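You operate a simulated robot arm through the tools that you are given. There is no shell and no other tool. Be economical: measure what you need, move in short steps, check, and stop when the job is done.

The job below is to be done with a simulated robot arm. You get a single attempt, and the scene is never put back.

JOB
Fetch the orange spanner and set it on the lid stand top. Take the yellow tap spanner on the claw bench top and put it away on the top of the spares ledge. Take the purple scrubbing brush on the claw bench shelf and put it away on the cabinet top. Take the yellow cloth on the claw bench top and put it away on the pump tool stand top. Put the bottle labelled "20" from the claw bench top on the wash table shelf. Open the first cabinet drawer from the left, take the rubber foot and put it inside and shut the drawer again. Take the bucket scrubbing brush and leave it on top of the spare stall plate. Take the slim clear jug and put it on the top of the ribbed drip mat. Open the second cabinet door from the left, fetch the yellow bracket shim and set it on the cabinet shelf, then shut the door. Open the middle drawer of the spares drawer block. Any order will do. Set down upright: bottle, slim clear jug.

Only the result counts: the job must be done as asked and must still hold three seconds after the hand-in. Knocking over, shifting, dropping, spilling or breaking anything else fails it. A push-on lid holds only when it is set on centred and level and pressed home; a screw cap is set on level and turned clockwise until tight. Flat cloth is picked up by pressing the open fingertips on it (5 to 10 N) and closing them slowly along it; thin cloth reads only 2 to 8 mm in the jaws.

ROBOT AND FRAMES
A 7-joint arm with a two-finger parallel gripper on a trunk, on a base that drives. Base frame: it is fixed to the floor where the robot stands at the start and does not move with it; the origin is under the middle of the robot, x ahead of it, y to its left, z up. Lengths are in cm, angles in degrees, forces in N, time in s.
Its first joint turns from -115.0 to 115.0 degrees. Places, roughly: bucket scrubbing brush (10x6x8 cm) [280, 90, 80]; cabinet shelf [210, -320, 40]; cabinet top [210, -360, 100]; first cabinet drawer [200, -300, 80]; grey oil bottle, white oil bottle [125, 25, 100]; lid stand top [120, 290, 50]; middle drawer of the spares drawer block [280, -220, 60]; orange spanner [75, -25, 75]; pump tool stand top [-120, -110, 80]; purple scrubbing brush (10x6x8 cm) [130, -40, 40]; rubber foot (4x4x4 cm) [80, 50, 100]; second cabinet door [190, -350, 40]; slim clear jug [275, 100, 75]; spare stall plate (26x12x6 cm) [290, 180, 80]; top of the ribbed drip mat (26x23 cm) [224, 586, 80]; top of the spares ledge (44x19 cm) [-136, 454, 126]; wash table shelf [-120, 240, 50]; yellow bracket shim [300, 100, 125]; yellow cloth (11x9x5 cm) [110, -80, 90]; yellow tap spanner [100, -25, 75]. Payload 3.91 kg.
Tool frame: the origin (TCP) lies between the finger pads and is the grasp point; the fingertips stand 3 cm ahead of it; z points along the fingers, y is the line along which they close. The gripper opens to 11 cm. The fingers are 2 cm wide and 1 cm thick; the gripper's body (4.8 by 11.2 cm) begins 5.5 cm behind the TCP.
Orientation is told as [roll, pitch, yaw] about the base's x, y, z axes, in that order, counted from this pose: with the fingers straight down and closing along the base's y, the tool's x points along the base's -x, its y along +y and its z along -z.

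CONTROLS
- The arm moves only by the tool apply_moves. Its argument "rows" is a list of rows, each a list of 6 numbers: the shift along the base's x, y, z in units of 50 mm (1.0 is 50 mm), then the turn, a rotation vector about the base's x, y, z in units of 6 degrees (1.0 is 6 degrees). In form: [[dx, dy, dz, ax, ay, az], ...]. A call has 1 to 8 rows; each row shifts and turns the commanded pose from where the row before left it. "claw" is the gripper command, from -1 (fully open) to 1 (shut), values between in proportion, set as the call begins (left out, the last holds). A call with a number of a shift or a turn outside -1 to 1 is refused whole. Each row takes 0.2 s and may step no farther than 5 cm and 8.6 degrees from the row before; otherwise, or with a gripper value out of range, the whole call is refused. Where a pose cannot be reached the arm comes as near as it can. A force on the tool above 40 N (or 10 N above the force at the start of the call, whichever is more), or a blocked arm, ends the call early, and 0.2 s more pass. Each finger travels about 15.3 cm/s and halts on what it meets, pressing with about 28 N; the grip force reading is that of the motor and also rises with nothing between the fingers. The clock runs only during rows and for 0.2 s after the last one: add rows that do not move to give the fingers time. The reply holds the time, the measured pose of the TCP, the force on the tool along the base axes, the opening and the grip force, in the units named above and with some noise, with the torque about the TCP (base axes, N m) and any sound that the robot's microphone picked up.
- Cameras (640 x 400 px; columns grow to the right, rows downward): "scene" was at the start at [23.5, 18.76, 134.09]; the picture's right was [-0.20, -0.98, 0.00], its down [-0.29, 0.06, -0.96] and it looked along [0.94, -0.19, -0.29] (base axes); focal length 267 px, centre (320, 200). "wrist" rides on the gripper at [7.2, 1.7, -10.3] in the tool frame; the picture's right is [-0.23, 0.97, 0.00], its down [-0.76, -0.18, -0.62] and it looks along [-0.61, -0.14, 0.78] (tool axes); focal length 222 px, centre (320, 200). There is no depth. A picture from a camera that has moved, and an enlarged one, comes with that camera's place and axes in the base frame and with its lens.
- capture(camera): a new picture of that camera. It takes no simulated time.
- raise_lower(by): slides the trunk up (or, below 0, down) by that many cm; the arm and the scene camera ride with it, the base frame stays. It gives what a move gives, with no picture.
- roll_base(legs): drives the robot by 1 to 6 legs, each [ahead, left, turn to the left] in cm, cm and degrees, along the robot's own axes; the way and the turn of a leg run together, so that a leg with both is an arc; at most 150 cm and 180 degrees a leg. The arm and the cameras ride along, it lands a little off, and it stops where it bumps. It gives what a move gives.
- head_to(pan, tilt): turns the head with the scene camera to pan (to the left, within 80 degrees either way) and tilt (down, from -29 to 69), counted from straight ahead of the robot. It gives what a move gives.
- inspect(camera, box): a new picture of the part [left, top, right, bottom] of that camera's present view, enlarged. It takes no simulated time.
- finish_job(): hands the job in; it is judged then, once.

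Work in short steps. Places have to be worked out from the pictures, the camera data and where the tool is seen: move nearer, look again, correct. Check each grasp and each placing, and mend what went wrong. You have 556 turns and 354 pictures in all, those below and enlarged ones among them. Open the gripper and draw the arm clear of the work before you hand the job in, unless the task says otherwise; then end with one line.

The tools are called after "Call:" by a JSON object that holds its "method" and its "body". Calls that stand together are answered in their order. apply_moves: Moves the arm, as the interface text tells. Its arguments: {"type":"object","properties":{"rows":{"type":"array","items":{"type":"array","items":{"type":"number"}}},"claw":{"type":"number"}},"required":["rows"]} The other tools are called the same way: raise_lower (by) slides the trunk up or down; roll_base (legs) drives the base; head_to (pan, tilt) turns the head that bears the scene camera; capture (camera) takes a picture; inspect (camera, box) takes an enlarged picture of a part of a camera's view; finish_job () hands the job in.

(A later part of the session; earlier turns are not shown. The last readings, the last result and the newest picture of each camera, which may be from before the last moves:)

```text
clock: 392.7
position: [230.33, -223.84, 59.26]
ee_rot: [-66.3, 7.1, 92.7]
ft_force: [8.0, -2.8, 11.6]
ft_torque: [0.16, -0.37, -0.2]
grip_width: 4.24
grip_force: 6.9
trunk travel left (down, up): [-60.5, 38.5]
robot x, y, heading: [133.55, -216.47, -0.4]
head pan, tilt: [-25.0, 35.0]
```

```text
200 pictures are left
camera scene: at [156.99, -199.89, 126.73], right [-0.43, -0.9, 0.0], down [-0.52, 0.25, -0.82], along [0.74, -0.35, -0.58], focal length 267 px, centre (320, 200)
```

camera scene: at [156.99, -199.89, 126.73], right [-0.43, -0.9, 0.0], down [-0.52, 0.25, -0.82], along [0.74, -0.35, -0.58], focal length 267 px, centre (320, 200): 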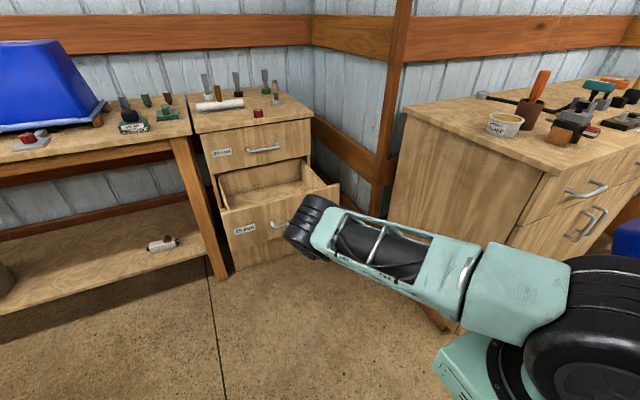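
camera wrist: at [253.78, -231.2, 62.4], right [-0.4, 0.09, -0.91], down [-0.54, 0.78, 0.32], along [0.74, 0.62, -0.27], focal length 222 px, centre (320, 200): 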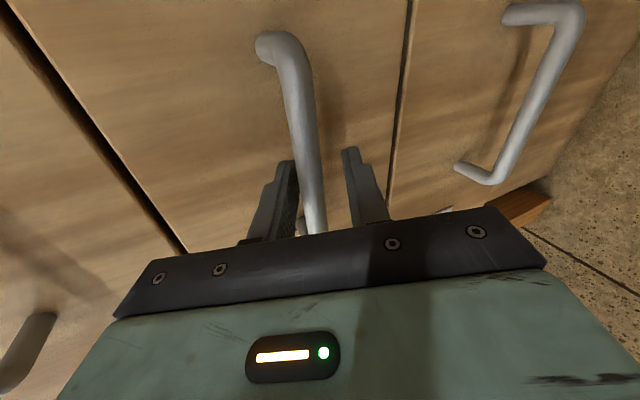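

A finger still catches the bar. Open more and withdraw along the tool axis (back and up).

Call:
{"method": "apply_moves", "body": {"rows": [[0, 0, 0.1, 0, 0, 0], [0, 0, 0, 0, 0, 0]], "claw": -0.1}}

Call:
{"method": "capture", "body": {"camera": "wrist"}}

```text
clock: 393.3
position: [230.54, -224.08, 60.04]
ee_rot: [-66.5, 7.1, 92.6]
ft_force: [0.4, -0.1, 1.0]
ft_torque: [-0.01, 0.01, 0.0]
grip_width: 6.05
grip_force: 0.1
trunk travel left (down, up): [-60.5, 38.5]
robot x, y, heading: [134.39, -217.12, -0.5]
head pan, tilt: [-25.0, 35.0]
```

```text
199 pictures are left
camera wrist: at [220.86, -231.45, 63.49], right [-0.39, 0.1, -0.91], down [-0.54, 0.78, 0.31], along [0.75, 0.61, -0.25], focal length 222 px, centre (320, 200)
```

wrist: 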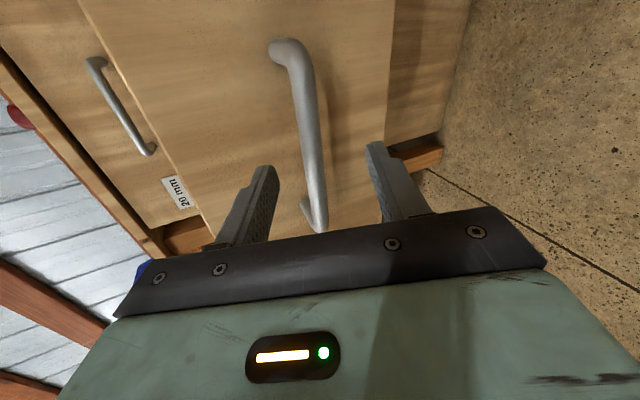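

Call:
{"method": "apply_moves", "body": {"rows": [[-0.55, 0, 0.25, 0, 0, 0], [-0.55, 0, 0.25, 0, 0, 0], [-0.55, 0, 0.25, 0, 0, 0]]}}

Call:
{"method": "raise_lower", "body": {"by": 36}}

Call:
{"method": "capture", "body": {"camera": "scene"}}

```text
clock: 394.1
position: [222.36, -224.01, 63.72]
ee_rot: [-66.6, 7.1, 92.5]
ft_force: [-0.9, 0.1, 0.3]
ft_torque: [-0.02, -0.01, 0.0]
grip_width: 6.02
grip_force: 0.0
trunk travel left (down, up): [-60.5, 38.5]
robot x, y, heading: [134.17, -216.39, -0.3]
head pan, tilt: [-25.0, 35.0]
```

```text
clock: 397.6
position: [222.37, -224.12, 99.67]
ee_rot: [-66.6, 7.1, 92.5]
ft_force: [-0.2, 1.0, -0.4]
ft_torque: [0.02, 0.01, -0.01]
grip_width: 6.05
grip_force: 0.1
trunk travel left (down, up): [-96.5, 2.5]
robot x, y, heading: [134.21, -216.77, -0.3]
head pan, tilt: [-25.0, 35.0]
```

```text
198 pictures are left
camera scene: at [157.06, -199.93, 162.7], right [-0.43, -0.9, 0.0], down [-0.52, 0.25, -0.82], along [0.74, -0.35, -0.57], focal length 267 px, centre (320, 200)
```

scene: 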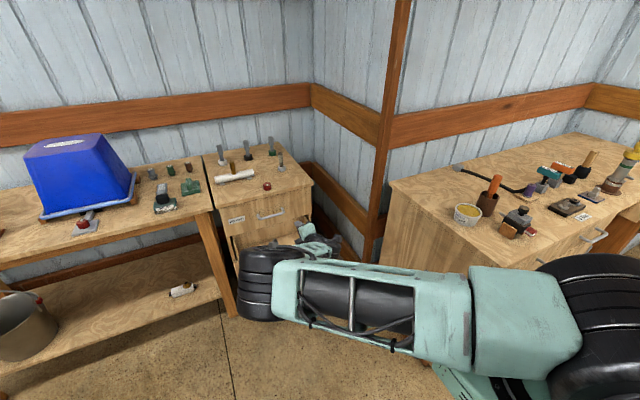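

The middle drawer is well open. Now unroll the tool and tuck the arm before driving to the claw bench for the purple brush.

Call:
{"method": "apply_moves", "body": {"rows": [[0, 0, 0, 0.914, 0, -0.405], [0, 0, 0, 0.914, 0, -0.405], [0, 0, 0, 0.914, 0, -0.405], [0, 0, 0, 0.914, 0, -0.405], [0, 0, 0, 0.914, 0, -0.405], [0, 0, 0, 0.914, 0, -0.405], [0, 0, 0, 0.914, 0, -0.405], [0, 0, 0, 0.914, 0, -0.405]], "claw": -1}}

Call:
{"method": "apply_moves", "body": {"rows": [[0, 0, 0, 0.914, 0, -0.405], [0, 0, 0, 0.914, 0, -0.405], [0, 0, 0, 0.914, 0, -0.405], [0, 0, 0, 0.914, 0, -0.405], [0, 0, 0, 0.914, 0, -0.405], [0, 0, 0, 0.914, 0, -0.405], [0, 0, 0, 0.914, 0, -0.405]]}}

Call:
{"method": "apply_moves", "body": {"rows": [[-0.6, 0, 0.2, 0, 1, 0], [-0.6, 0, 0.2, 0, 1, 0], [-0.6, 0, 0.2, 0, 1, 0], [-0.6, 0, 0.2, 0, 1, 0], [-0.6, 0, 0.2, 0, 1, 0], [-0.6, 0, 0.2, 0, 1, 0], [-0.6, 0, 0.2, 0, 1, 0], [-0.6, 0, 0.2, 0, 1, 0]]}}

Call:
{"method": "roll_base", "body": {"legs": [[35, 0, 0], [0, 0, 90]]}}

Call:
{"method": "head_to", "body": {"pan": 0, "tilt": 30}}

Call:
{"method": "capture", "body": {"camera": "scene"}}

```text
clock: 399.4
position: [222.28, -224.1, 99.69]
ee_rot: [-60.6, -36.1, 70.1]
ft_force: [-0.6, 0.0, 0.7]
ft_torque: [0.0, -0.01, 0.0]
grip_width: 11.01
grip_force: 0.0
trunk travel left (down, up): [-96.5, 2.5]
robot x, y, heading: [134.46, -216.55, -0.3]
head pan, tilt: [-25.0, 35.0]
```

```text
clock: 401.0
position: [222.21, -219.46, 98.39]
ee_rot: [-17.8, -64.3, 17.7]
ft_force: [0.6, -0.4, -0.3]
ft_torque: [0.02, -0.03, -0.05]
grip_width: 10.98
grip_force: 0.0
out of reach, approached as far as the arm can: row 2, 3, 4, 5, 6, 7
trunk travel left (down, up): [-96.5, 2.5]
robot x, y, heading: [134.77, -216.66, -0.2]
head pan, tilt: [-25.0, 35.0]
```

```text
clock: 402.8
position: [198.26, -218.99, 106.37]
ee_rot: [-3.2, -17.2, 7.8]
ft_force: [-1.0, -0.1, -0.1]
ft_torque: [0.01, 0.03, 0.0]
grip_width: 10.99
grip_force: 0.1
out of reach, approached as far as the arm can: row 1
trunk travel left (down, up): [-96.5, 2.5]
robot x, y, heading: [134.4, -216.65, -0.3]
head pan, tilt: [-25.0, 35.0]
```

```text
clock: 408.9
position: [171.46, -152.92, 106.43]
ee_rot: [-3.3, -17.3, 98.2]
ft_force: [0.4, 1.4, -0.1]
ft_torque: [0.0, -0.01, 0.0]
grip_width: 11.02
grip_force: 0.1
trunk travel left (down, up): [-96.5, 2.5]
robot x, y, heading: [169.06, -217.07, 89.8]
head pan, tilt: [-25.0, 35.0]
```

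```text
clock: 409.8
position: [171.33, -152.98, 106.38]
ee_rot: [-3.2, -17.4, 98.1]
ft_force: [0.1, -0.5, -0.3]
ft_torque: [-0.01, 0.01, 0.02]
grip_width: 11.01
grip_force: 0.1
trunk travel left (down, up): [-96.5, 2.5]
robot x, y, heading: [169.52, -216.86, 90.0]
head pan, tilt: [0.0, 30.0]
```

```text
197 pictures are left
camera scene: at [149.06, -193.36, 163.49], right [1.0, 0.0, 0.0], down [0.0, -0.5, -0.87], along [0.0, 0.87, -0.5], focal length 267 px, centre (320, 200)
```

scene: 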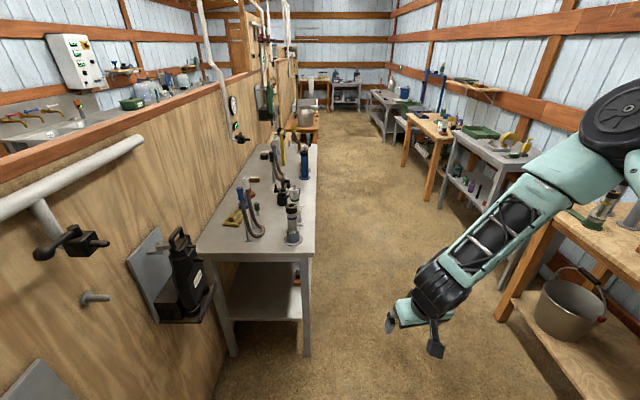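

Good overview. Drive to about (212,-42) and turn to face the bench.

Call:
{"method": "roll_base", "body": {"legs": [[60, 0, 0], [0, -43, 0], [113, 0, 0], [0, 0, 90]]}}

Call:
{"method": "head_to", "body": {"pan": 0, "tilt": 45}}

Call:
{"method": "raise_lower", "body": {"by": -40}}

Call:
{"method": "capture", "body": {"camera": "scene"}}

```text
clock: 424.6
position: [149.16, -38.76, 106.4]
ee_rot: [-3.2, -17.5, -173.5]
ft_force: [0.4, 0.8, 0.8]
ft_torque: [0.02, 0.0, 0.01]
grip_width: 11.01
grip_force: 0.1
trunk travel left (down, up): [-96.5, 2.5]
robot x, y, heading: [212.47, -42.34, 178.3]
head pan, tilt: [0.0, 30.0]
```

```text
clock: 425.4
position: [149.22, -38.72, 106.45]
ee_rot: [-3.3, -17.4, -173.5]
ft_force: [0.3, 0.8, -0.5]
ft_torque: [0.01, -0.01, 0.0]
grip_width: 11.01
grip_force: 0.0
trunk travel left (down, up): [-96.5, 2.5]
robot x, y, heading: [213.0, -42.77, 178.2]
head pan, tilt: [0.0, 45.0]
```

```text
clock: 427.4
position: [149.28, -38.79, 87.13]
ee_rot: [-3.8, -17.9, -173.4]
ft_force: [10.7, 1.0, 24.5]
ft_torque: [1.48, 0.34, -0.44]
grip_width: 10.99
grip_force: 0.0
trunk travel left (down, up): [-76.8, 22.2]
robot x, y, heading: [212.99, -42.72, 178.2]
head pan, tilt: [0.0, 45.0]
stopped: the force on the tool passed its limit (the readings are from after the stop); the commanded pose is now the measured one
```

```text
196 pictures are left
camera scene: at [190.24, -62.4, 141.57], right [0.03, 1.0, 0.0], down [0.71, -0.02, -0.71], along [-0.71, 0.02, -0.71], focal length 267 px, centre (320, 200)
```

scene: 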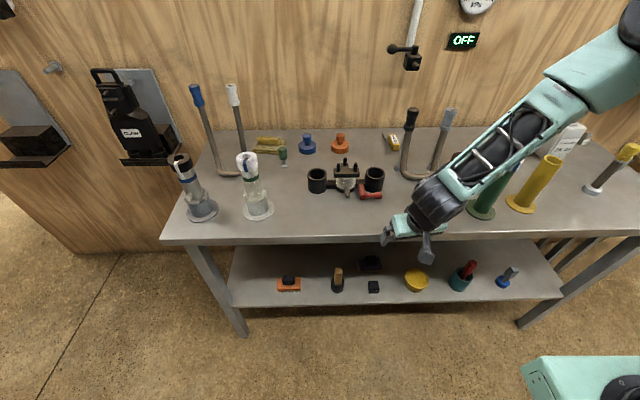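

The right finger touched the bench edge (front is farther out than thought). Raise, back the base up 15 cm, and check.

Call:
{"method": "raise_lower", "body": {"by": 10}}

Call:
{"method": "roll_base", "body": {"legs": [[-12, 0, 2]]}}

Call:
{"method": "capture", "body": {"camera": "scene"}}

Call:
{"method": "inspect", "body": {"camera": "scene", "box": [260, 230, 560, 330]}}

```text
clock: 428.7
position: [149.08, -38.85, 97.07]
ee_rot: [-3.7, -17.8, -173.4]
ft_force: [-0.3, -0.2, -0.3]
ft_torque: [0.03, -0.01, 0.01]
grip_width: 10.99
grip_force: 0.0
trunk travel left (down, up): [-86.8, 12.2]
robot x, y, heading: [213.17, -42.84, 178.2]
head pan, tilt: [0.0, 45.0]
```

```text
clock: 429.9
position: [160.9, -41.22, 97.12]
ee_rot: [-3.7, -17.9, -171.5]
ft_force: [-0.2, -0.6, -0.1]
ft_torque: [-0.02, 0.02, 0.0]
grip_width: 11.01
grip_force: 0.0
trunk travel left (down, up): [-86.8, 12.2]
robot x, y, heading: [225.03, -43.04, -179.8]
head pan, tilt: [0.0, 45.0]
```

```text
195 pictures are left
camera scene: at [202.61, -63.32, 151.57], right [0.0, 1.0, 0.0], down [0.71, 0.0, -0.71], along [-0.71, 0.0, -0.71], focal length 267 px, centre (320, 200)
```

scene: 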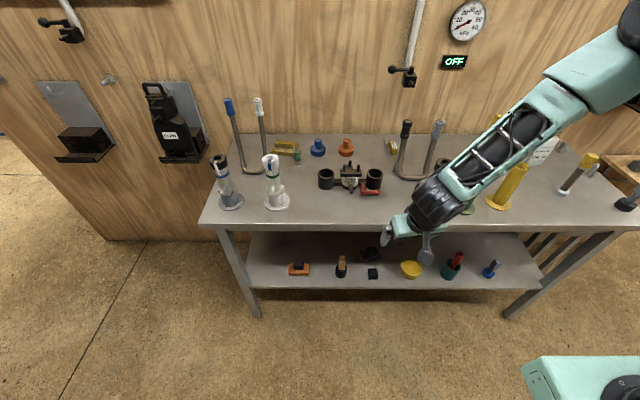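

```text
2.13 times, centred on (410, 280) of scene
camera zoom: at [202.61, -63.32, 151.57], right [0.0, 1.0, 0.0], down [0.71, 0.0, -0.71], along [-0.71, 0.0, -0.71], focal length 570 px, centre (128, 29)
```

zoom: 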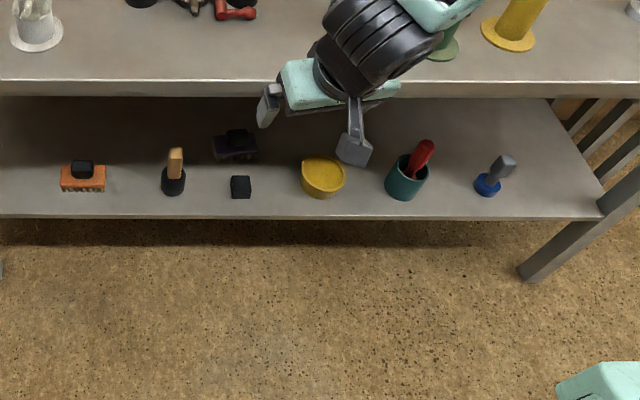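

Brush ≈(131,-39.6) on the shelf (z≈42), black cube in front of it at (142,-40). I straighten yaw, tilt to 48° and lower in front of the bench.

Call:
{"method": "apply_moves", "body": {"rows": [[0.2, 0, 0, 0.5, 1, -0.7], [0.2, 0, 0, 0, 1, -0.7], [0.2, 0, 0, 0, 1, 0], [0.2, 0, 0, 0, 1, 0], [0.2, 0, 0, 0, 1, 0]], "claw": 0}}

Call:
{"method": "raise_lower", "body": {"by": -34}}

Call:
{"method": "capture", "body": {"camera": "wrist"}}

Call:
{"method": "capture", "body": {"camera": "scene"}}

```text
clock: 431.1
position: [165.93, -41.0, 97.1]
ee_rot: [-8.8, -47.5, -178.0]
ft_force: [1.1, 0.4, 0.0]
ft_torque: [-0.03, -0.03, 0.03]
grip_width: 5.51
grip_force: 0.0
trunk travel left (down, up): [-86.8, 12.2]
robot x, y, heading: [224.46, -42.94, -180.1]
head pan, tilt: [0.0, 45.0]
```

```text
clock: 434.5
position: [165.9, -41.17, 62.97]
ee_rot: [-8.8, -47.4, -177.9]
ft_force: [-0.3, 0.0, 0.1]
ft_torque: [0.0, -0.01, 0.02]
grip_width: 5.49
grip_force: 0.0
trunk travel left (down, up): [-52.8, 46.2]
robot x, y, heading: [224.74, -42.68, -179.6]
head pan, tilt: [0.0, 45.0]
```

```text
193 pictures are left
camera wrist: at [178.32, -43.94, 64.43], right [-0.23, -0.97, 0.07], down [-0.05, 0.08, 1.0], along [-0.97, 0.22, -0.06], focal length 222 px, centre (320, 200)
```

wrist: 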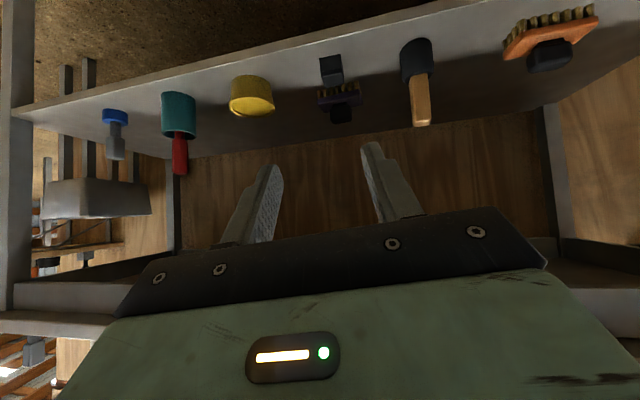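

```text
192 pictures are left
camera scene: at [202.63, -63.33, 117.57], right [0.0, 1.0, 0.0], down [0.71, 0.0, -0.71], along [-0.71, 0.0, -0.71], focal length 267 px, centre (320, 200)
```

scene: 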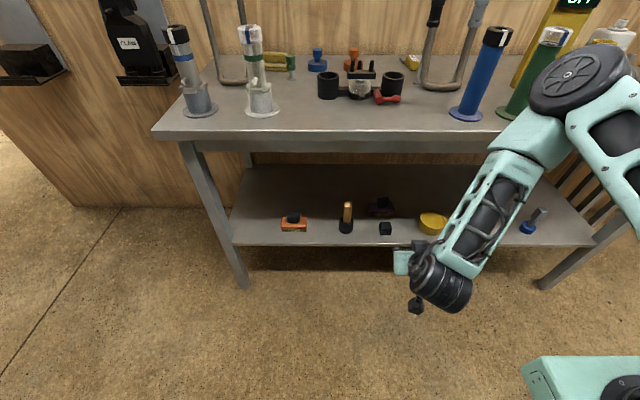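

Triangulated: shelf z≈35, brush knob ≈(127.5,-38.9,41). Fix the roll, drive 12 cm closer.

Call:
{"method": "roll_base", "body": {"legs": [[12, 0, 0]]}}

Call:
{"method": "apply_moves", "body": {"rows": [[0, 0, 0, -0.5, 0, 0.54], [0, 0.2, -0.2, -0.5, 0, 0.54], [-0.4, 0.2, -0.37, 0, 0, 0]]}}

Call:
{"method": "capture", "body": {"camera": "wrist"}}

```text
clock: 435.7
position: [153.56, -41.14, 63.01]
ee_rot: [-8.8, -47.5, -177.9]
ft_force: [0.0, 0.0, 0.8]
ft_torque: [0.01, 0.03, -0.02]
grip_width: 5.51
grip_force: 0.1
trunk travel left (down, up): [-52.8, 46.2]
robot x, y, heading: [212.32, -42.96, -179.8]
head pan, tilt: [0.0, 45.0]
```

```text
clock: 436.5
position: [151.85, -40.75, 60.41]
ee_rot: [-0.4, -47.6, -178.0]
ft_force: [-0.5, 0.0, -0.4]
ft_torque: [0.02, 0.02, 0.0]
grip_width: 5.5
grip_force: 0.0
out of reach, approached as far as the arm can: row 2, 3
trunk travel left (down, up): [-52.8, 46.2]
robot x, y, heading: [212.56, -42.81, -179.8]
head pan, tilt: [0.0, 45.0]
```

```text
191 pictures are left
camera wrist: at [164.53, -42.14, 62.05], right [-0.12, -0.98, 0.16], down [-0.06, 0.17, 0.98], along [-0.99, 0.11, -0.08], focal length 222 px, centre (320, 200)
```

wrist: 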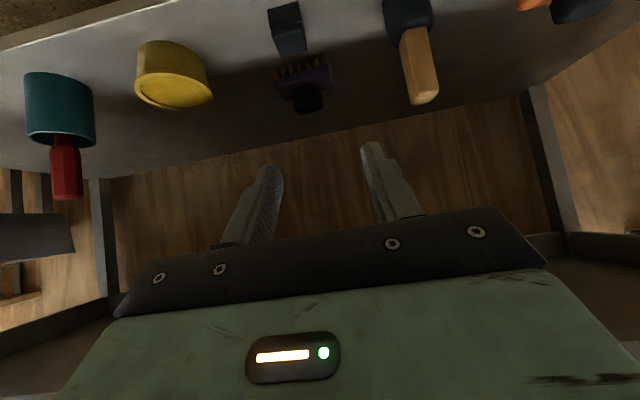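

Knob confirmed at ≈(127.8,-38.4,41). Advance most of the way.

Call:
{"method": "apply_moves", "body": {"rows": [[-0.6, 0.1, -0.46, 0, 0, 0], [-0.6, 0.1, -0.46, 0, 0, 0], [-0.6, 0.1, -0.46, 0, 0, 0], [-0.6, 0.1, -0.46, 0, 0, 0], [-0.6, 0.05, -0.46, 0, 0, 0]]}}

Call:
{"method": "capture", "body": {"camera": "wrist"}}

Call:
{"method": "capture", "body": {"camera": "scene"}}

```text
clock: 437.7
position: [137.23, -43.45, 50.28]
ee_rot: [-0.5, -47.8, -178.0]
ft_force: [0.2, 0.0, -0.2]
ft_torque: [-0.01, -0.01, 0.02]
grip_width: 5.5
grip_force: 0.0
out of reach, approached as far as the arm can: row 1, 2, 3, 4, 5
trunk travel left (down, up): [-52.8, 46.2]
robot x, y, heading: [212.47, -42.7, -179.8]
head pan, tilt: [0.0, 45.0]
```

```text
190 pictures are left
camera wrist: at [150.01, -44.91, 51.88], right [-0.12, -0.98, 0.16], down [-0.06, 0.17, 0.98], along [-0.99, 0.11, -0.08], focal length 222 px, centre (320, 200)
```

wrist: 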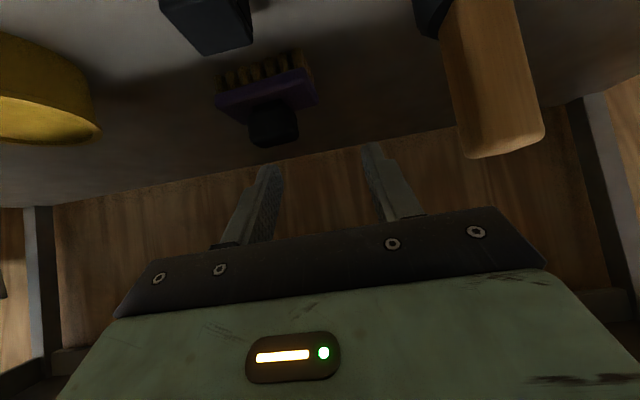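

```text
189 pictures are left
camera scene: at [190.76, -63.27, 117.78], right [0.0, 1.0, 0.0], down [0.7, 0.0, -0.71], along [-0.71, 0.0, -0.7], focal length 267 px, centre (320, 200)
```

scene: 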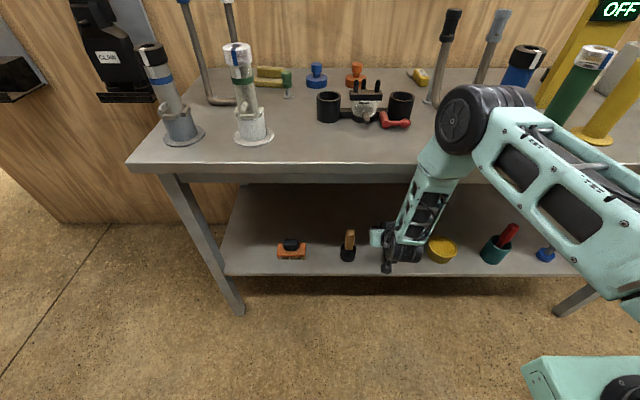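

The elbow is folded over the bench. Back the base out 22 cm and extend the arm instead.

Call:
{"method": "roll_base", "body": {"legs": [[-22, 0, 0]]}}

Call:
{"method": "apply_moves", "body": {"rows": [[-0.3, 0.4, 0, 0, 0, 0], [-0.5, 0.4, 0, 0, 0, 0], [-0.5, 0, 0, 0, 0, 0]]}}

Call:
{"method": "capture", "body": {"camera": "scene"}}

```text
clock: 439.4
position: [159.15, -43.51, 49.85]
ee_rot: [-0.6, -47.5, -177.9]
ft_force: [0.4, 0.4, -0.2]
ft_torque: [-0.03, 0.03, -0.01]
grip_width: 5.49
grip_force: 0.1
trunk travel left (down, up): [-52.8, 46.2]
robot x, y, heading: [234.69, -42.79, -180.0]
head pan, tilt: [0.0, 45.0]
```

```text
clock: 440.2
position: [152.46, -42.4, 50.07]
ee_rot: [-0.5, -47.4, -177.7]
ft_force: [0.4, -1.1, -0.5]
ft_torque: [0.06, -0.03, -0.05]
grip_width: 5.5
grip_force: 0.1
out of reach, approached as far as the arm can: row 1, 2
trunk travel left (down, up): [-52.8, 46.2]
robot x, y, heading: [234.39, -42.67, -179.6]
head pan, tilt: [0.0, 45.0]
```

```text
188 pictures are left
camera scene: at [212.24, -63.39, 117.57], right [-0.01, 1.0, 0.0], down [0.71, 0.0, -0.71], along [-0.71, 0.0, -0.71], focal length 267 px, centre (320, 200)
```

scene: 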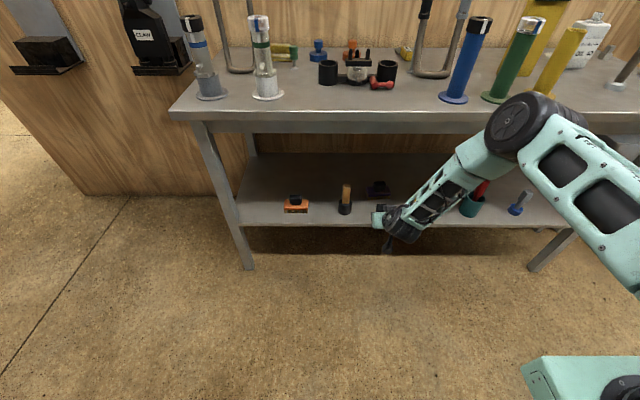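

All objects are fine. Strafe 4 cm right and forward 6, then extend toward the brush gradually.

Call:
{"method": "roll_base", "body": {"legs": [[6, -4, 0]]}}

Call:
{"method": "apply_moves", "body": {"rows": [[-0.6, 0, 0, 0, 0, 0], [-0.6, 0, 0, 0, 0, 0]]}}

Call:
{"method": "capture", "body": {"camera": "wrist"}}

Call:
{"method": "capture", "body": {"camera": "scene"}}

```text
clock: 441.2
position: [146.43, -38.23, 50.03]
ee_rot: [-0.5, -47.5, -177.8]
ft_force: [0.1, 0.1, 0.5]
ft_torque: [0.0, 0.0, 0.03]
grip_width: 5.51
grip_force: 0.0
trunk travel left (down, up): [-52.8, 46.2]
robot x, y, heading: [228.35, -39.02, -179.7]
head pan, tilt: [0.0, 45.0]
```

```text
clock: 441.8
position: [140.38, -38.1, 49.99]
ee_rot: [-0.4, -47.4, -177.9]
ft_force: [-0.1, 0.2, 0.2]
ft_torque: [-0.02, 0.0, 0.01]
grip_width: 5.49
grip_force: 0.1
trunk travel left (down, up): [-52.8, 46.2]
robot x, y, heading: [228.27, -38.68, -179.9]
head pan, tilt: [0.0, 45.0]
```

```text
187 pictures are left
camera wrist: at [153.02, -39.44, 51.61], right [-0.12, -0.98, 0.16], down [-0.06, 0.17, 0.98], along [-0.99, 0.11, -0.08], focal length 222 px, centre (320, 200)
```

wrist: 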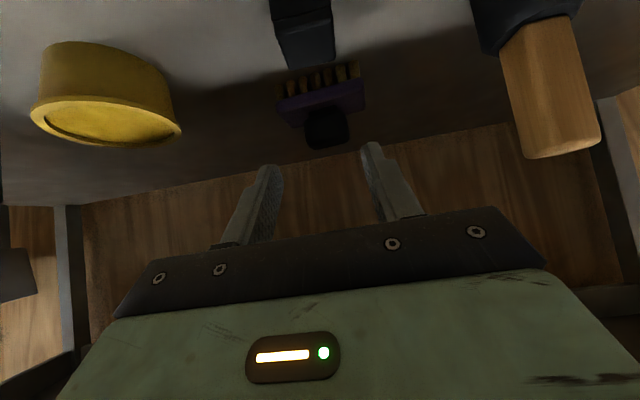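

```text
186 pictures are left
camera scene: at [206.13, -59.35, 117.57], right [0.0, 1.0, 0.0], down [0.71, 0.0, -0.71], along [-0.71, 0.0, -0.71], focal length 267 px, centre (320, 200)
```

scene: 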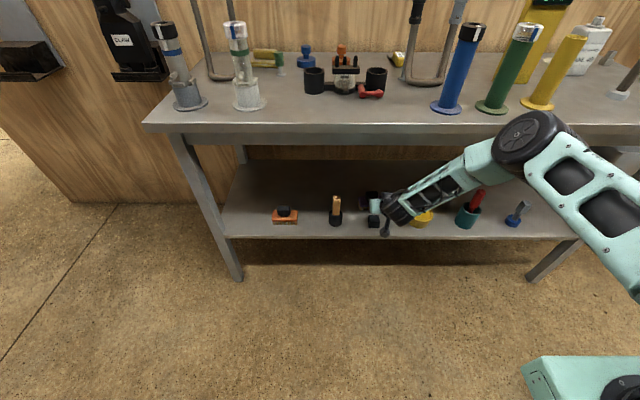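

Good configuration now. Knob ≈(127.8,-38.8,41.4), about 4–5 cm wide; open to 7.5 and advance.

Call:
{"method": "apply_moves", "body": {"rows": [[-0.7, -0.04, -0.45, 0, 0, 0], [-0.7, -0.04, -0.45, 0, 0, 0]], "claw": -0.36}}

Call:
{"method": "capture", "body": {"camera": "wrist"}}

```text
clock: 442.4
position: [133.45, -38.44, 45.4]
ee_rot: [-0.5, -47.5, -177.9]
ft_force: [0.3, 0.3, -0.1]
ft_torque: [-0.02, -0.02, 0.02]
grip_width: 7.46
grip_force: 0.1
trunk travel left (down, up): [-52.8, 46.2]
robot x, y, heading: [228.41, -38.89, -179.7]
head pan, tilt: [0.0, 45.0]
```

```text
185 pictures are left
camera wrist: at [146.17, -39.84, 46.99], right [-0.12, -0.98, 0.16], down [-0.06, 0.17, 0.98], along [-0.99, 0.11, -0.08], focal length 222 px, centre (320, 200)
```

wrist: 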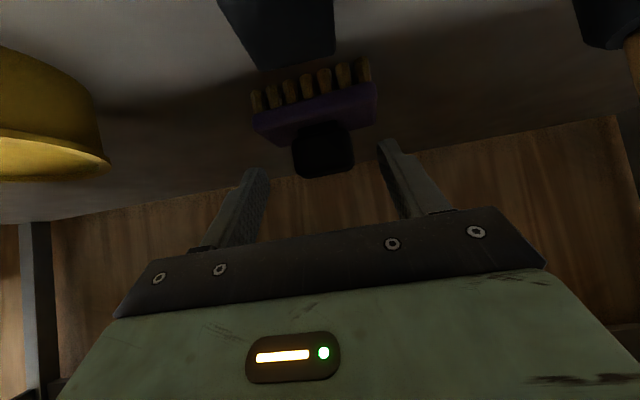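

Call:
{"method": "apply_moves", "body": {"rows": [[-0.42, -0.04, -0.26, 0, 0, 0], [-0.42, -0.02, -0.24, 0, 0, 0]]}}

Call:
{"method": "capture", "body": {"camera": "wrist"}}

```text
clock: 443.0
position: [131.33, -38.79, 43.92]
ee_rot: [-0.5, -47.5, -177.9]
ft_force: [0.4, -0.1, 0.7]
ft_torque: [0.03, 0.01, -0.02]
grip_width: 7.48
grip_force: 0.1
out of reach, approached as far as the arm can: row 2
trunk travel left (down, up): [-52.8, 46.2]
robot x, y, heading: [228.1, -39.0, -179.8]
head pan, tilt: [0.0, 45.0]
```

```text
184 pictures are left
camera wrist: at [143.99, -40.14, 45.62], right [-0.12, -0.98, 0.16], down [-0.06, 0.17, 0.98], along [-0.99, 0.11, -0.08], focal length 222 px, centre (320, 200)
```

wrist: 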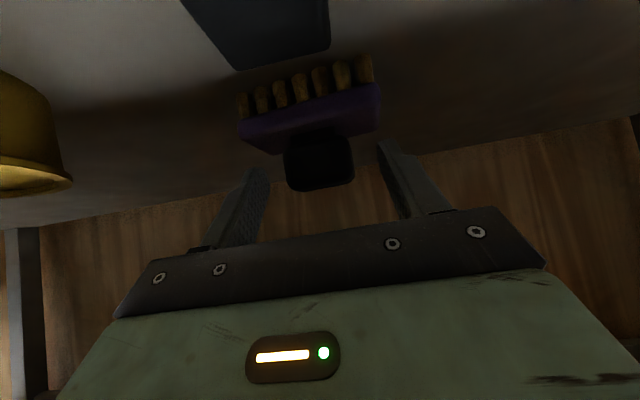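

Reach limit; roll the base 2.5 cm ahead and lower the trunk 1 cm.

Call:
{"method": "roll_base", "body": {"legs": [[2.5, 0, 0]]}}

Call:
{"method": "raise_lower", "body": {"by": -1}}

Call:
{"method": "capture", "body": {"camera": "wrist"}}

```text
clock: 443.8
position: [128.79, -38.72, 44.01]
ee_rot: [-0.4, -47.6, -177.9]
ft_force: [0.0, 0.6, 0.0]
ft_torque: [0.01, 0.02, 0.01]
grip_width: 7.46
grip_force: 0.0
trunk travel left (down, up): [-52.8, 46.2]
robot x, y, heading: [226.0, -39.11, -179.7]
head pan, tilt: [0.0, 45.0]
```

```text
clock: 444.4
position: [128.77, -38.72, 43.01]
ee_rot: [-0.4, -47.5, -177.9]
ft_force: [0.1, 1.0, -0.9]
ft_torque: [-0.01, 0.03, 0.02]
grip_width: 7.49
grip_force: 0.1
trunk travel left (down, up): [-51.8, 47.2]
robot x, y, heading: [225.93, -39.05, -179.7]
head pan, tilt: [0.0, 45.0]
```

```text
183 pictures are left
camera wrist: at [141.41, -40.14, 44.62], right [-0.12, -0.98, 0.16], down [-0.06, 0.17, 0.98], along [-0.99, 0.11, -0.08], focal length 222 px, centre (320, 200)
```

wrist: 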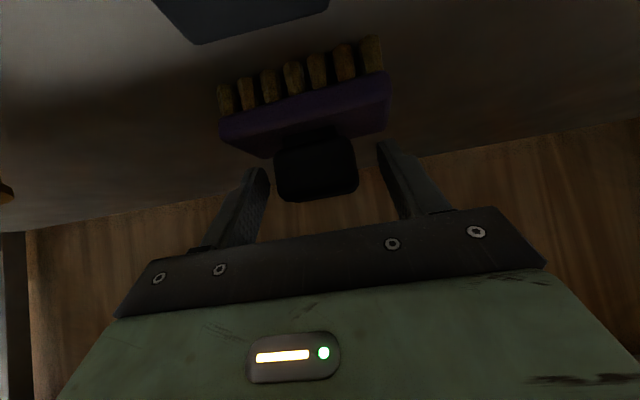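

Knob between the fingers. Close.

Call:
{"method": "apply_moves", "body": {"rows": [[0, 0, 0, 0, 0, 0], [0, 0, 0, 0, 0, 0], [0, 0, 0, 0, 0, 0]], "claw": 1}}

Call:
{"method": "raise_lower", "body": {"by": 4}}

Call:
{"method": "capture", "body": {"camera": "wrist"}}

```text
clock: 445.2
position: [128.75, -38.87, 43.06]
ee_rot: [-0.5, -47.5, -177.8]
ft_force: [0.6, 1.2, 1.3]
ft_torque: [-0.1, -0.01, 0.03]
grip_width: 5.16
grip_force: 28.2
trunk travel left (down, up): [-51.8, 47.2]
robot x, y, heading: [225.54, -38.9, -180.0]
head pan, tilt: [0.0, 45.0]
```

```text
clock: 446.1
position: [128.81, -38.75, 46.96]
ee_rot: [-0.5, -47.4, -177.9]
ft_force: [0.1, 1.3, -1.5]
ft_torque: [0.02, -0.01, -0.01]
grip_width: 5.11
grip_force: 28.3
trunk travel left (down, up): [-55.8, 43.2]
robot x, y, heading: [225.81, -38.89, -180.0]
head pan, tilt: [0.0, 45.0]
```

```text
182 pictures are left
camera wrist: at [141.41, -40.15, 48.62], right [-0.12, -0.98, 0.16], down [-0.06, 0.17, 0.98], along [-0.99, 0.11, -0.08], focal length 222 px, centre (320, 200)
```

wrist: 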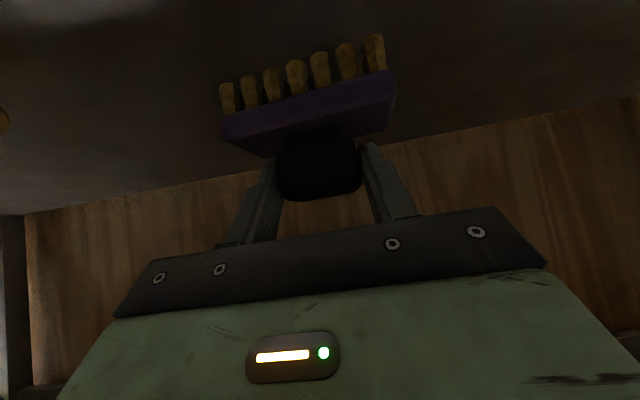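

Brush held. Raise 3.5 more to clear the cube and back out.

Call:
{"method": "raise_lower", "body": {"by": 3.5}}

Call:
{"method": "roll_base", "body": {"legs": [[-30, 0, 0]]}}

Call:
{"method": "raise_lower", "body": {"by": 38}}

Call:
{"method": "capture", "body": {"camera": "scene"}}

```text
clock: 446.8
position: [128.69, -38.58, 50.53]
ee_rot: [-0.4, -47.5, -177.9]
ft_force: [0.2, -0.3, -1.7]
ft_torque: [-0.01, -0.02, 0.03]
grip_width: 5.08
grip_force: 28.1
trunk travel left (down, up): [-59.3, 39.7]
robot x, y, heading: [225.78, -38.84, -179.9]
head pan, tilt: [0.0, 45.0]
```

```text
clock: 449.0
position: [154.9, -39.91, 52.67]
ee_rot: [-0.4, -49.7, -177.2]
ft_force: [-0.1, -1.5, -2.3]
ft_torque: [0.01, -0.05, 0.0]
grip_width: 5.06
grip_force: 27.6
trunk travel left (down, up): [-59.3, 39.7]
robot x, y, heading: [252.54, -37.89, -179.2]
head pan, tilt: [0.0, 45.0]
stopped in leg 1: the robot was blocked; the commanded pose is now the measured one
```

```text
clock: 452.7
position: [154.94, -40.03, 90.16]
ee_rot: [-0.5, -49.2, -177.0]
ft_force: [0.0, -0.3, -1.0]
ft_torque: [0.0, 0.0, 0.03]
grip_width: 5.01
grip_force: 28.3
trunk travel left (down, up): [-97.3, 1.7]
robot x, y, heading: [252.4, -38.14, -178.9]
head pan, tilt: [0.0, 45.0]
```

```text
181 pictures are left
camera scene: at [229.63, -59.1, 162.06], right [-0.02, 1.0, 0.0], down [0.71, 0.01, -0.7], along [-0.7, -0.01, -0.71], focal length 267 px, centre (320, 200)
```

scene: 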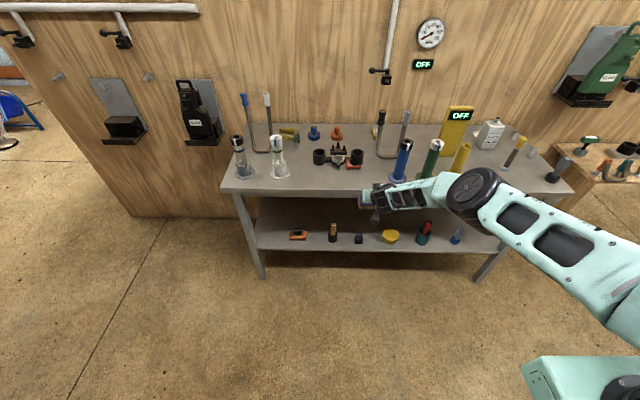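

Brush is out. Tuck the arm (untilting), then drive toward the cabinet.

Call:
{"method": "roll_base", "body": {"legs": [[25, 0, 0]]}}

Call:
{"method": "apply_moves", "body": {"rows": [[0.8, 0, 0.3, 0, -1, 0], [0.8, 0, 0.3, 0, -1, 0], [0.8, 0, 0.3, 0, -1, 0], [0.8, 0, 0.3, 0, -1, 0], [0.8, 0, 0.2, 0, -1, 0], [0.8, 0, 0.2, 0, 0, 0], [0.8, 0, 0.2, 0, 0, 0]]}}

Call:
{"method": "roll_base", "body": {"legs": [[0, 0, 90]]}}

Call:
{"method": "head_to", "body": {"pan": 0, "tilt": 30}}

Call:
{"method": "capture", "body": {"camera": "scene"}}

```text
clock: 454.5
position: [131.31, -39.53, 90.21]
ee_rot: [-0.6, -49.2, -177.5]
ft_force: [-1.6, 0.9, 7.1]
ft_torque: [-0.06, -0.37, 0.02]
grip_width: 4.96
grip_force: 28.1
trunk travel left (down, up): [-97.3, 1.7]
robot x, y, heading: [228.65, -38.55, -179.5]
head pan, tilt: [0.0, 45.0]
```

```text
clock: 456.1
position: [159.52, -39.41, 99.08]
ee_rot: [0.8, -19.3, -178.2]
ft_force: [-0.3, 0.1, -1.4]
ft_torque: [0.0, 0.06, 0.02]
grip_width: 4.98
grip_force: 28.0
trunk travel left (down, up): [-97.3, 1.7]
robot x, y, heading: [228.35, -38.92, -179.2]
head pan, tilt: [0.0, 45.0]
```

```text
clock: 460.3
position: [230.74, -107.48, 99.14]
ee_rot: [0.9, -19.3, -87.2]
ft_force: [0.6, -0.1, -0.6]
ft_torque: [-0.07, 0.02, 0.03]
grip_width: 4.99
grip_force: 28.3
trunk travel left (down, up): [-97.3, 1.7]
robot x, y, heading: [228.77, -38.76, -88.3]
head pan, tilt: [0.0, 45.0]
```

```text
clock: 461.1
position: [230.71, -107.56, 99.12]
ee_rot: [0.8, -19.3, -87.2]
ft_force: [0.2, -0.4, -0.9]
ft_torque: [-0.07, -0.01, -0.01]
grip_width: 4.97
grip_force: 28.2
trunk travel left (down, up): [-97.3, 1.7]
robot x, y, heading: [228.4, -38.39, -88.3]
head pan, tilt: [0.0, 30.0]
```

```text
180 pictures are left
camera scene: at [249.79, -61.12, 164.32], right [-1.0, -0.03, 0.0], down [-0.01, 0.5, -0.87], along [0.02, -0.87, -0.5], focal length 267 px, centre (320, 200)
```

scene: 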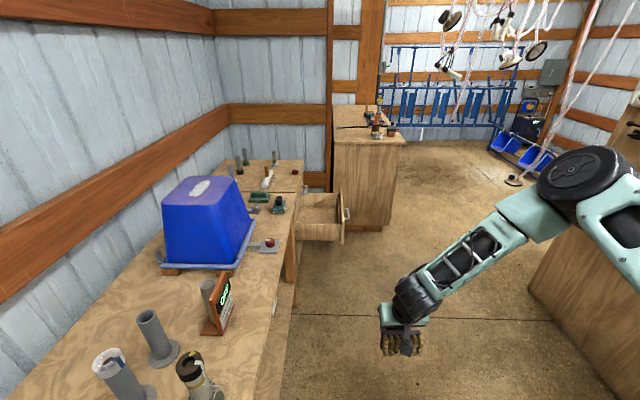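

Path ahead is clear; first shift right 25, go ahead, then across to the cabinet's front.

Call:
{"method": "roll_base", "body": {"legs": [[0, -28, 0], [115, 0, 0], [0, -50, 0], [100, 0, 0]]}}

Call:
{"method": "capture", "body": {"camera": "scene"}}

```text
clock: 475.9
position: [154.81, -325.4, 98.99]
ee_rot: [0.7, -19.3, -88.1]
ft_force: [0.8, 0.1, -2.7]
ft_torque: [-0.06, -0.01, -0.01]
grip_width: 4.96
grip_force: 28.0
trunk travel left (down, up): [-97.3, 1.7]
robot x, y, heading: [153.81, -256.5, -89.3]
head pan, tilt: [0.0, 30.0]
```

```text
179 pictures are left
camera scene: at [174.76, -279.26, 164.33], right [-1.0, -0.01, 0.0], down [-0.01, 0.5, -0.87], along [0.01, -0.87, -0.5], focal length 267 px, centre (320, 200)
```

scene: 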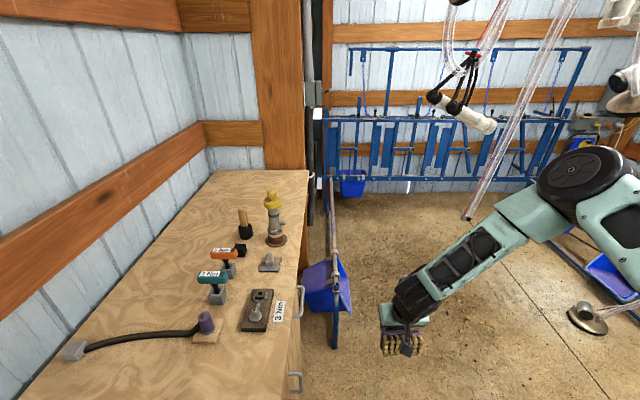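

Shift right and ahead, lift the brush by arm, then turn to face the cabinet.

Call:
{"method": "roll_base", "body": {"legs": [[0, -48, 0], [52, 0, 0]]}}

Call:
{"method": "apply_moves", "body": {"rows": [[0, 0, 0.9, 0, 0, 0], [0, 0, 0.9, 0, 0, 0], [0, 0, 0.9, 0, 0, 0]]}}

Call:
{"method": "roll_base", "body": {"legs": [[0, 0, 89]]}}

Call:
{"method": "head_to", "body": {"pan": 0, "tilt": 40}}

Call:
{"method": "capture", "body": {"camera": "scene"}}

```text
clock: 481.3
position: [108.25, -377.55, 99.1]
ee_rot: [0.8, -19.3, -88.0]
ft_force: [0.2, 0.5, -1.8]
ft_torque: [-0.07, 0.0, -0.01]
grip_width: 4.95
grip_force: 28.4
trunk travel left (down, up): [-97.3, 1.7]
robot x, y, heading: [107.19, -308.75, -89.5]
head pan, tilt: [0.0, 30.0]
```

```text
clock: 482.1
position: [107.89, -377.44, 112.55]
ee_rot: [0.8, -19.2, -88.0]
ft_force: [0.7, -0.1, -1.8]
ft_torque: [-0.09, -0.01, 0.0]
grip_width: 4.97
grip_force: 28.0
trunk travel left (down, up): [-97.3, 1.7]
robot x, y, heading: [106.97, -308.17, -89.3]
head pan, tilt: [0.0, 30.0]
```

```text
clock: 486.4
position: [176.11, -308.03, 112.52]
ee_rot: [0.8, -19.3, 1.7]
ft_force: [0.0, 0.7, -1.6]
ft_torque: [0.01, -0.1, 0.02]
grip_width: 4.97
grip_force: 28.3
trunk travel left (down, up): [-97.3, 1.7]
robot x, y, heading: [107.19, -308.14, 0.2]
head pan, tilt: [0.0, 30.0]
```

```text
clock: 487.1
position: [176.12, -307.95, 112.47]
ee_rot: [0.8, -19.3, 1.6]
ft_force: [0.6, 0.8, -1.7]
ft_torque: [-0.02, -0.08, -0.01]
grip_width: 4.98
grip_force: 27.8
trunk travel left (down, up): [-97.3, 1.7]
robot x, y, heading: [106.87, -308.37, 0.7]
head pan, tilt: [0.0, 40.0]
```

```text
178 pictures are left
camera scene: at [129.78, -287.7, 162.8], right [0.01, -1.0, 0.0], down [-0.64, -0.01, -0.77], along [0.77, 0.01, -0.64], focal length 267 px, centre (320, 200)
```

scene: 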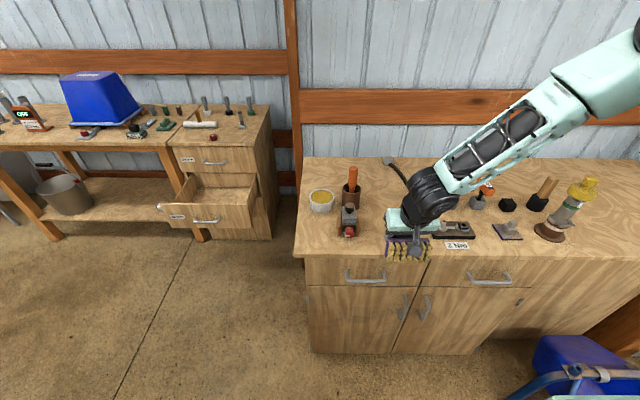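

Tilt the brush level and move above the free spot (194,-312).

Call:
{"method": "apply_moves", "body": {"rows": [[0.3, -0.1, 0.3, 0, -1, 0], [0.4, -0.1, 0.2, 0, -1, 0], [0.4, -0.2, 0, 0, -1, 0], [0.5, -0.2, 0, 0, -1, 0], [0.5, -0.2, 0, 0, -0.7, 0], [0.5, 0, 0, 0, 0, 0], [0.5, 0, 0, 0, 0, 0]]}}

Call:
{"method": "capture", "body": {"camera": "wrist"}}

Call:
{"method": "inspect", "body": {"camera": "scene", "box": [290, 140, 530, 290]}}

```text
clock: 488.7
position: [191.72, -312.15, 114.99]
ee_rot: [-0.3, -47.5, 2.3]
ft_force: [-1.4, 0.3, -1.7]
ft_torque: [0.02, -0.08, 0.01]
grip_width: 4.98
grip_force: 27.9
trunk travel left (down, up): [-97.3, 1.7]
robot x, y, heading: [107.28, -308.44, 0.5]
head pan, tilt: [0.0, 40.0]
```

```text
177 pictures are left
camera wrist: at [179.25, -310.85, 116.61], right [0.12, 0.98, 0.16], down [0.06, -0.17, 0.98], along [0.99, -0.11, -0.08], focal length 222 px, centre (320, 200)
```

wrist: 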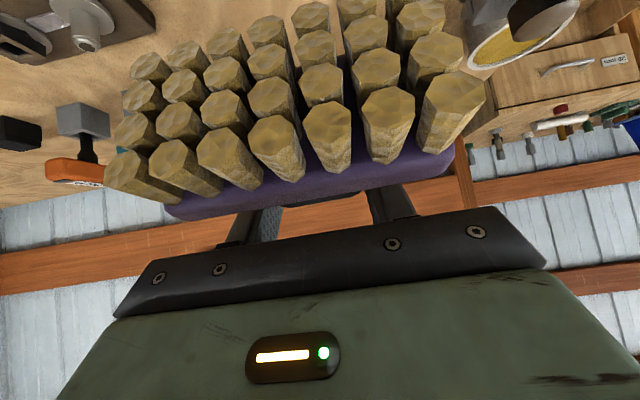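

```text
2.67 times, centred on (410, 215) of scene
camera zoom: at [129.76, -287.71, 162.8], right [0.01, -1.0, 0.0], down [-0.64, -0.01, -0.77], along [0.77, 0.01, -0.64], focal length 712 px, centre (80, 160)
```

zoom: 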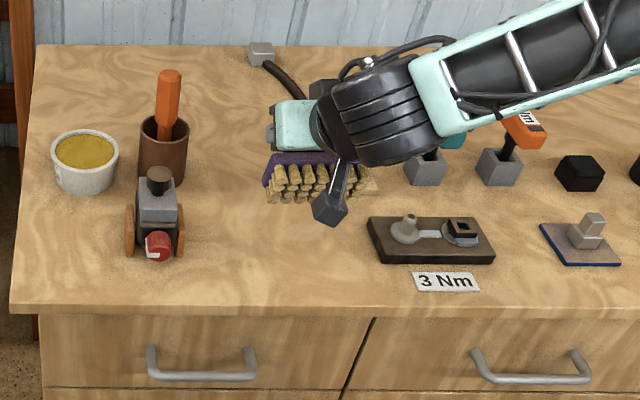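

The brush has pivoted in the grip (it rubbed the bench edge earlier), with bristles now pointing toward the robot. Orientation isn't required for it; I'll make the tool vertical so the brush lies on its long side. Drive 14 closer and untilt.

Call:
{"method": "apply_moves", "body": {"rows": [[-0.6, 0, 0.2, 0, 1, 0], [-0.6, 0, 0.2, 0, 1, 0], [-0.6, 0, 0, 0, 1, 0], [-0.4, 0, 0, 0, 1, 0], [-0.2, 0, 0, 0, 1, 0], [0, 0, 0, 0, 1, 0], [0, 0, 0, 0, 1, 0], [0, 0, 0, 0, 0.9, 0]]}}

Call:
{"method": "roll_base", "body": {"legs": [[13, 0, 0]]}}

Call:
{"method": "capture", "body": {"camera": "wrist"}}

Call:
{"method": "inspect", "body": {"camera": "scene", "box": [290, 160, 530, 310]}}

```text
clock: 490.5
position: [179.58, -311.99, 117.07]
ee_rot: [1.5, 0.0, 1.6]
ft_force: [0.4, 0.2, -1.9]
ft_torque: [-0.01, -0.1, -0.04]
grip_width: 4.99
grip_force: 28.0
trunk travel left (down, up): [-97.3, 1.7]
robot x, y, heading: [107.19, -308.49, 0.6]
head pan, tilt: [0.0, 40.0]
```

```text
clock: 491.7
position: [192.34, -311.83, 117.09]
ee_rot: [1.4, -0.1, 1.5]
ft_force: [-1.0, -0.6, -1.3]
ft_torque: [-0.01, -0.08, -0.01]
grip_width: 5.0
grip_force: 27.7
trunk travel left (down, up): [-97.3, 1.7]
robot x, y, heading: [120.2, -308.11, 0.3]
head pan, tilt: [0.0, 40.0]
```

```text
175 pictures are left
camera wrist: at [185.16, -310.64, 127.38], right [0.2, 0.98, 0.02], down [0.77, -0.17, 0.62], along [0.61, -0.11, -0.78], focal length 222 px, centre (320, 200)
```

wrist: 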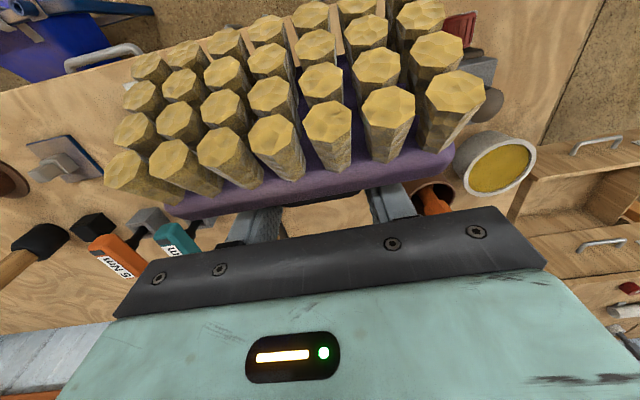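

```text
2.67 times, centred on (410, 235) of scene
camera zoom: at [142.56, -287.58, 162.8], right [0.01, -1.0, 0.0], down [-0.64, -0.01, -0.77], along [0.77, 0.01, -0.64], focal length 712 px, centre (80, 107)
```

zoom: 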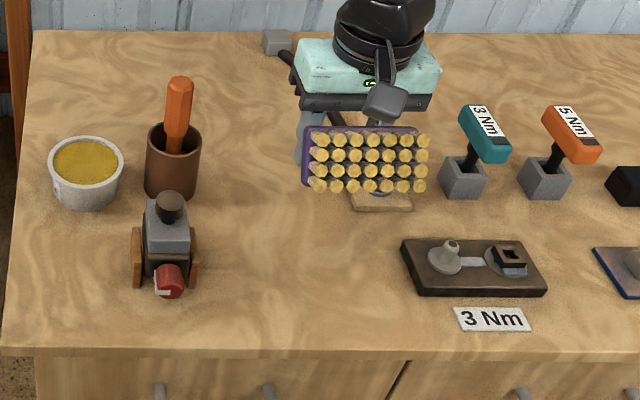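

The bristles point toward the robot and ~40° up with a vertical tool, so a 40° tilt puts the brush's long side flat down. Tilt and set it at about (194,-312).

Call:
{"method": "apply_moves", "body": {"rows": [[0, 0, 0, 0, -1, 0], [0, 0, 0, 0, -1, 0], [0, 0, 0, 0, -1, 0], [0, 0, 0, 0, -1, 0], [0.2, 0, -0.5, 0, -1, 0], [0.2, 0, -0.5, 0, -1, 0], [0.2, 0, -0.3, 0, -0.7, 0]]}}

Call:
{"method": "capture", "body": {"camera": "wrist"}}

Call:
{"method": "inspect", "body": {"camera": "scene", "box": [290, 160, 530, 310]}}

```text
clock: 493.3
position: [195.38, -311.94, 110.54]
ee_rot: [0.0, -40.5, 2.1]
ft_force: [0.2, -0.5, -1.5]
ft_torque: [-0.04, -0.09, 0.04]
grip_width: 4.97
grip_force: 28.2
trunk travel left (down, up): [-97.3, 1.7]
robot x, y, heading: [119.95, -308.01, 0.3]
head pan, tilt: [0.0, 40.0]
```

```text
173 pictures are left
camera wrist: at [183.21, -310.65, 113.73], right [0.14, 0.98, 0.15], down [0.18, -0.17, 0.97], along [0.97, -0.11, -0.2], focal length 222 px, centre (320, 200)
```

wrist: 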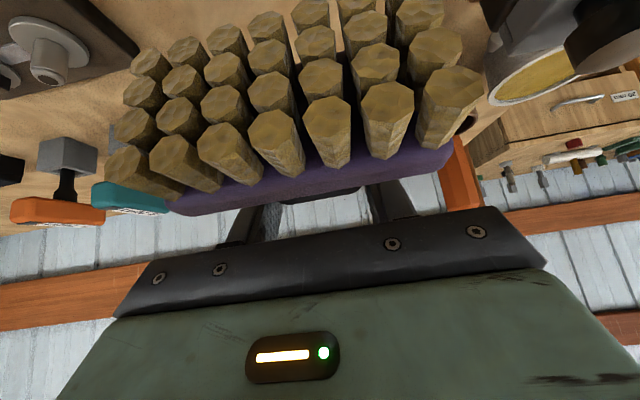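

```text
2.67 times, centred on (410, 235) of scene
camera zoom: at [142.57, -287.58, 162.8], right [0.01, -1.0, 0.0], down [-0.64, -0.01, -0.77], along [0.77, 0.01, -0.64], focal length 712 px, centre (80, 107)
```

zoom: 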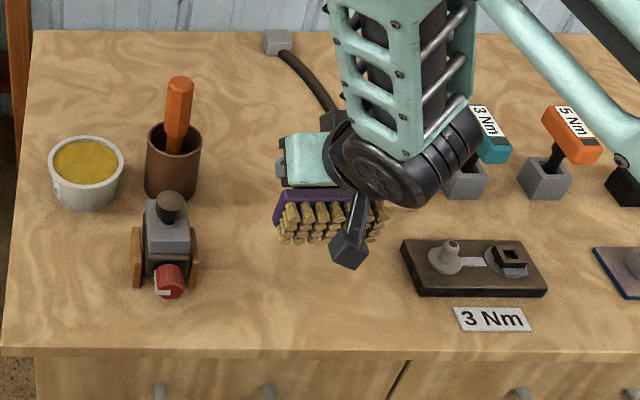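

Call:
{"method": "apply_moves", "body": {"rows": [[0, 0, -0.6, 0, 0, 0], [0, 0, -0.5, 0, 0, 0]]}}

Call:
{"method": "apply_moves", "body": {"rows": [[0, 0, -0.2, 0, 0, 0], [0, 0, -0.2, 0, 0, 0]]}}

Call:
{"method": "capture", "body": {"camera": "wrist"}}

Call:
{"method": "inspect", "body": {"camera": "scene", "box": [290, 160, 530, 310]}}

```text
clock: 493.9
position: [195.24, -311.74, 105.19]
ee_rot: [0.1, -40.2, 2.0]
ft_force: [0.3, 0.5, -1.4]
ft_torque: [0.0, -0.06, -0.01]
grip_width: 4.98
grip_force: 28.1
trunk travel left (down, up): [-97.3, 1.7]
robot x, y, heading: [119.78, -308.75, 0.5]
head pan, tilt: [0.0, 40.0]
```

```text
clock: 494.5
position: [195.39, -311.66, 103.02]
ee_rot: [0.0, -40.2, 2.1]
ft_force: [0.0, -0.7, -1.7]
ft_torque: [0.0, -0.09, 0.0]
grip_width: 4.97
grip_force: 28.1
trunk travel left (down, up): [-97.3, 1.7]
robot x, y, heading: [120.35, -308.16, 0.5]
head pan, tilt: [0.0, 40.0]
```

```text
171 pictures are left
camera wrist: at [183.2, -310.51, 106.21], right [0.14, 0.98, 0.15], down [0.18, -0.17, 0.97], along [0.97, -0.11, -0.2], focal length 222 px, centre (320, 200)
```

wrist: 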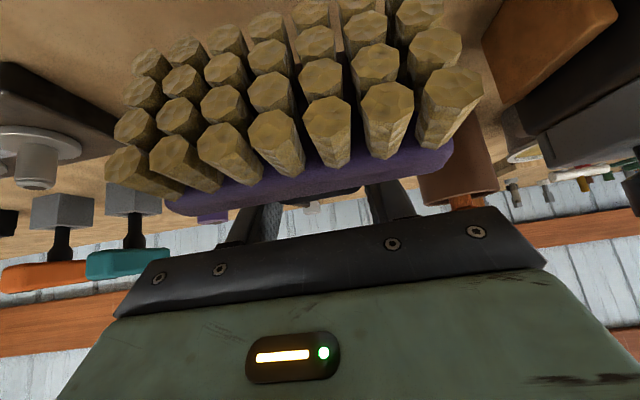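

```text
2.67 times, centred on (410, 235) of scene
camera zoom: at [142.58, -287.58, 162.8], right [0.01, -1.0, 0.0], down [-0.64, -0.01, -0.77], along [0.77, 0.01, -0.64], focal length 712 px, centre (80, 107)
```

zoom: 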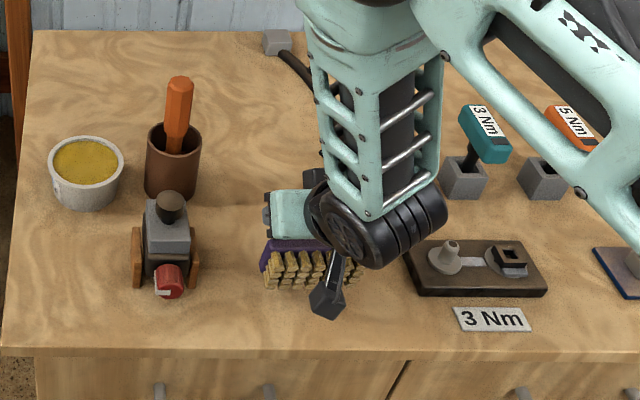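

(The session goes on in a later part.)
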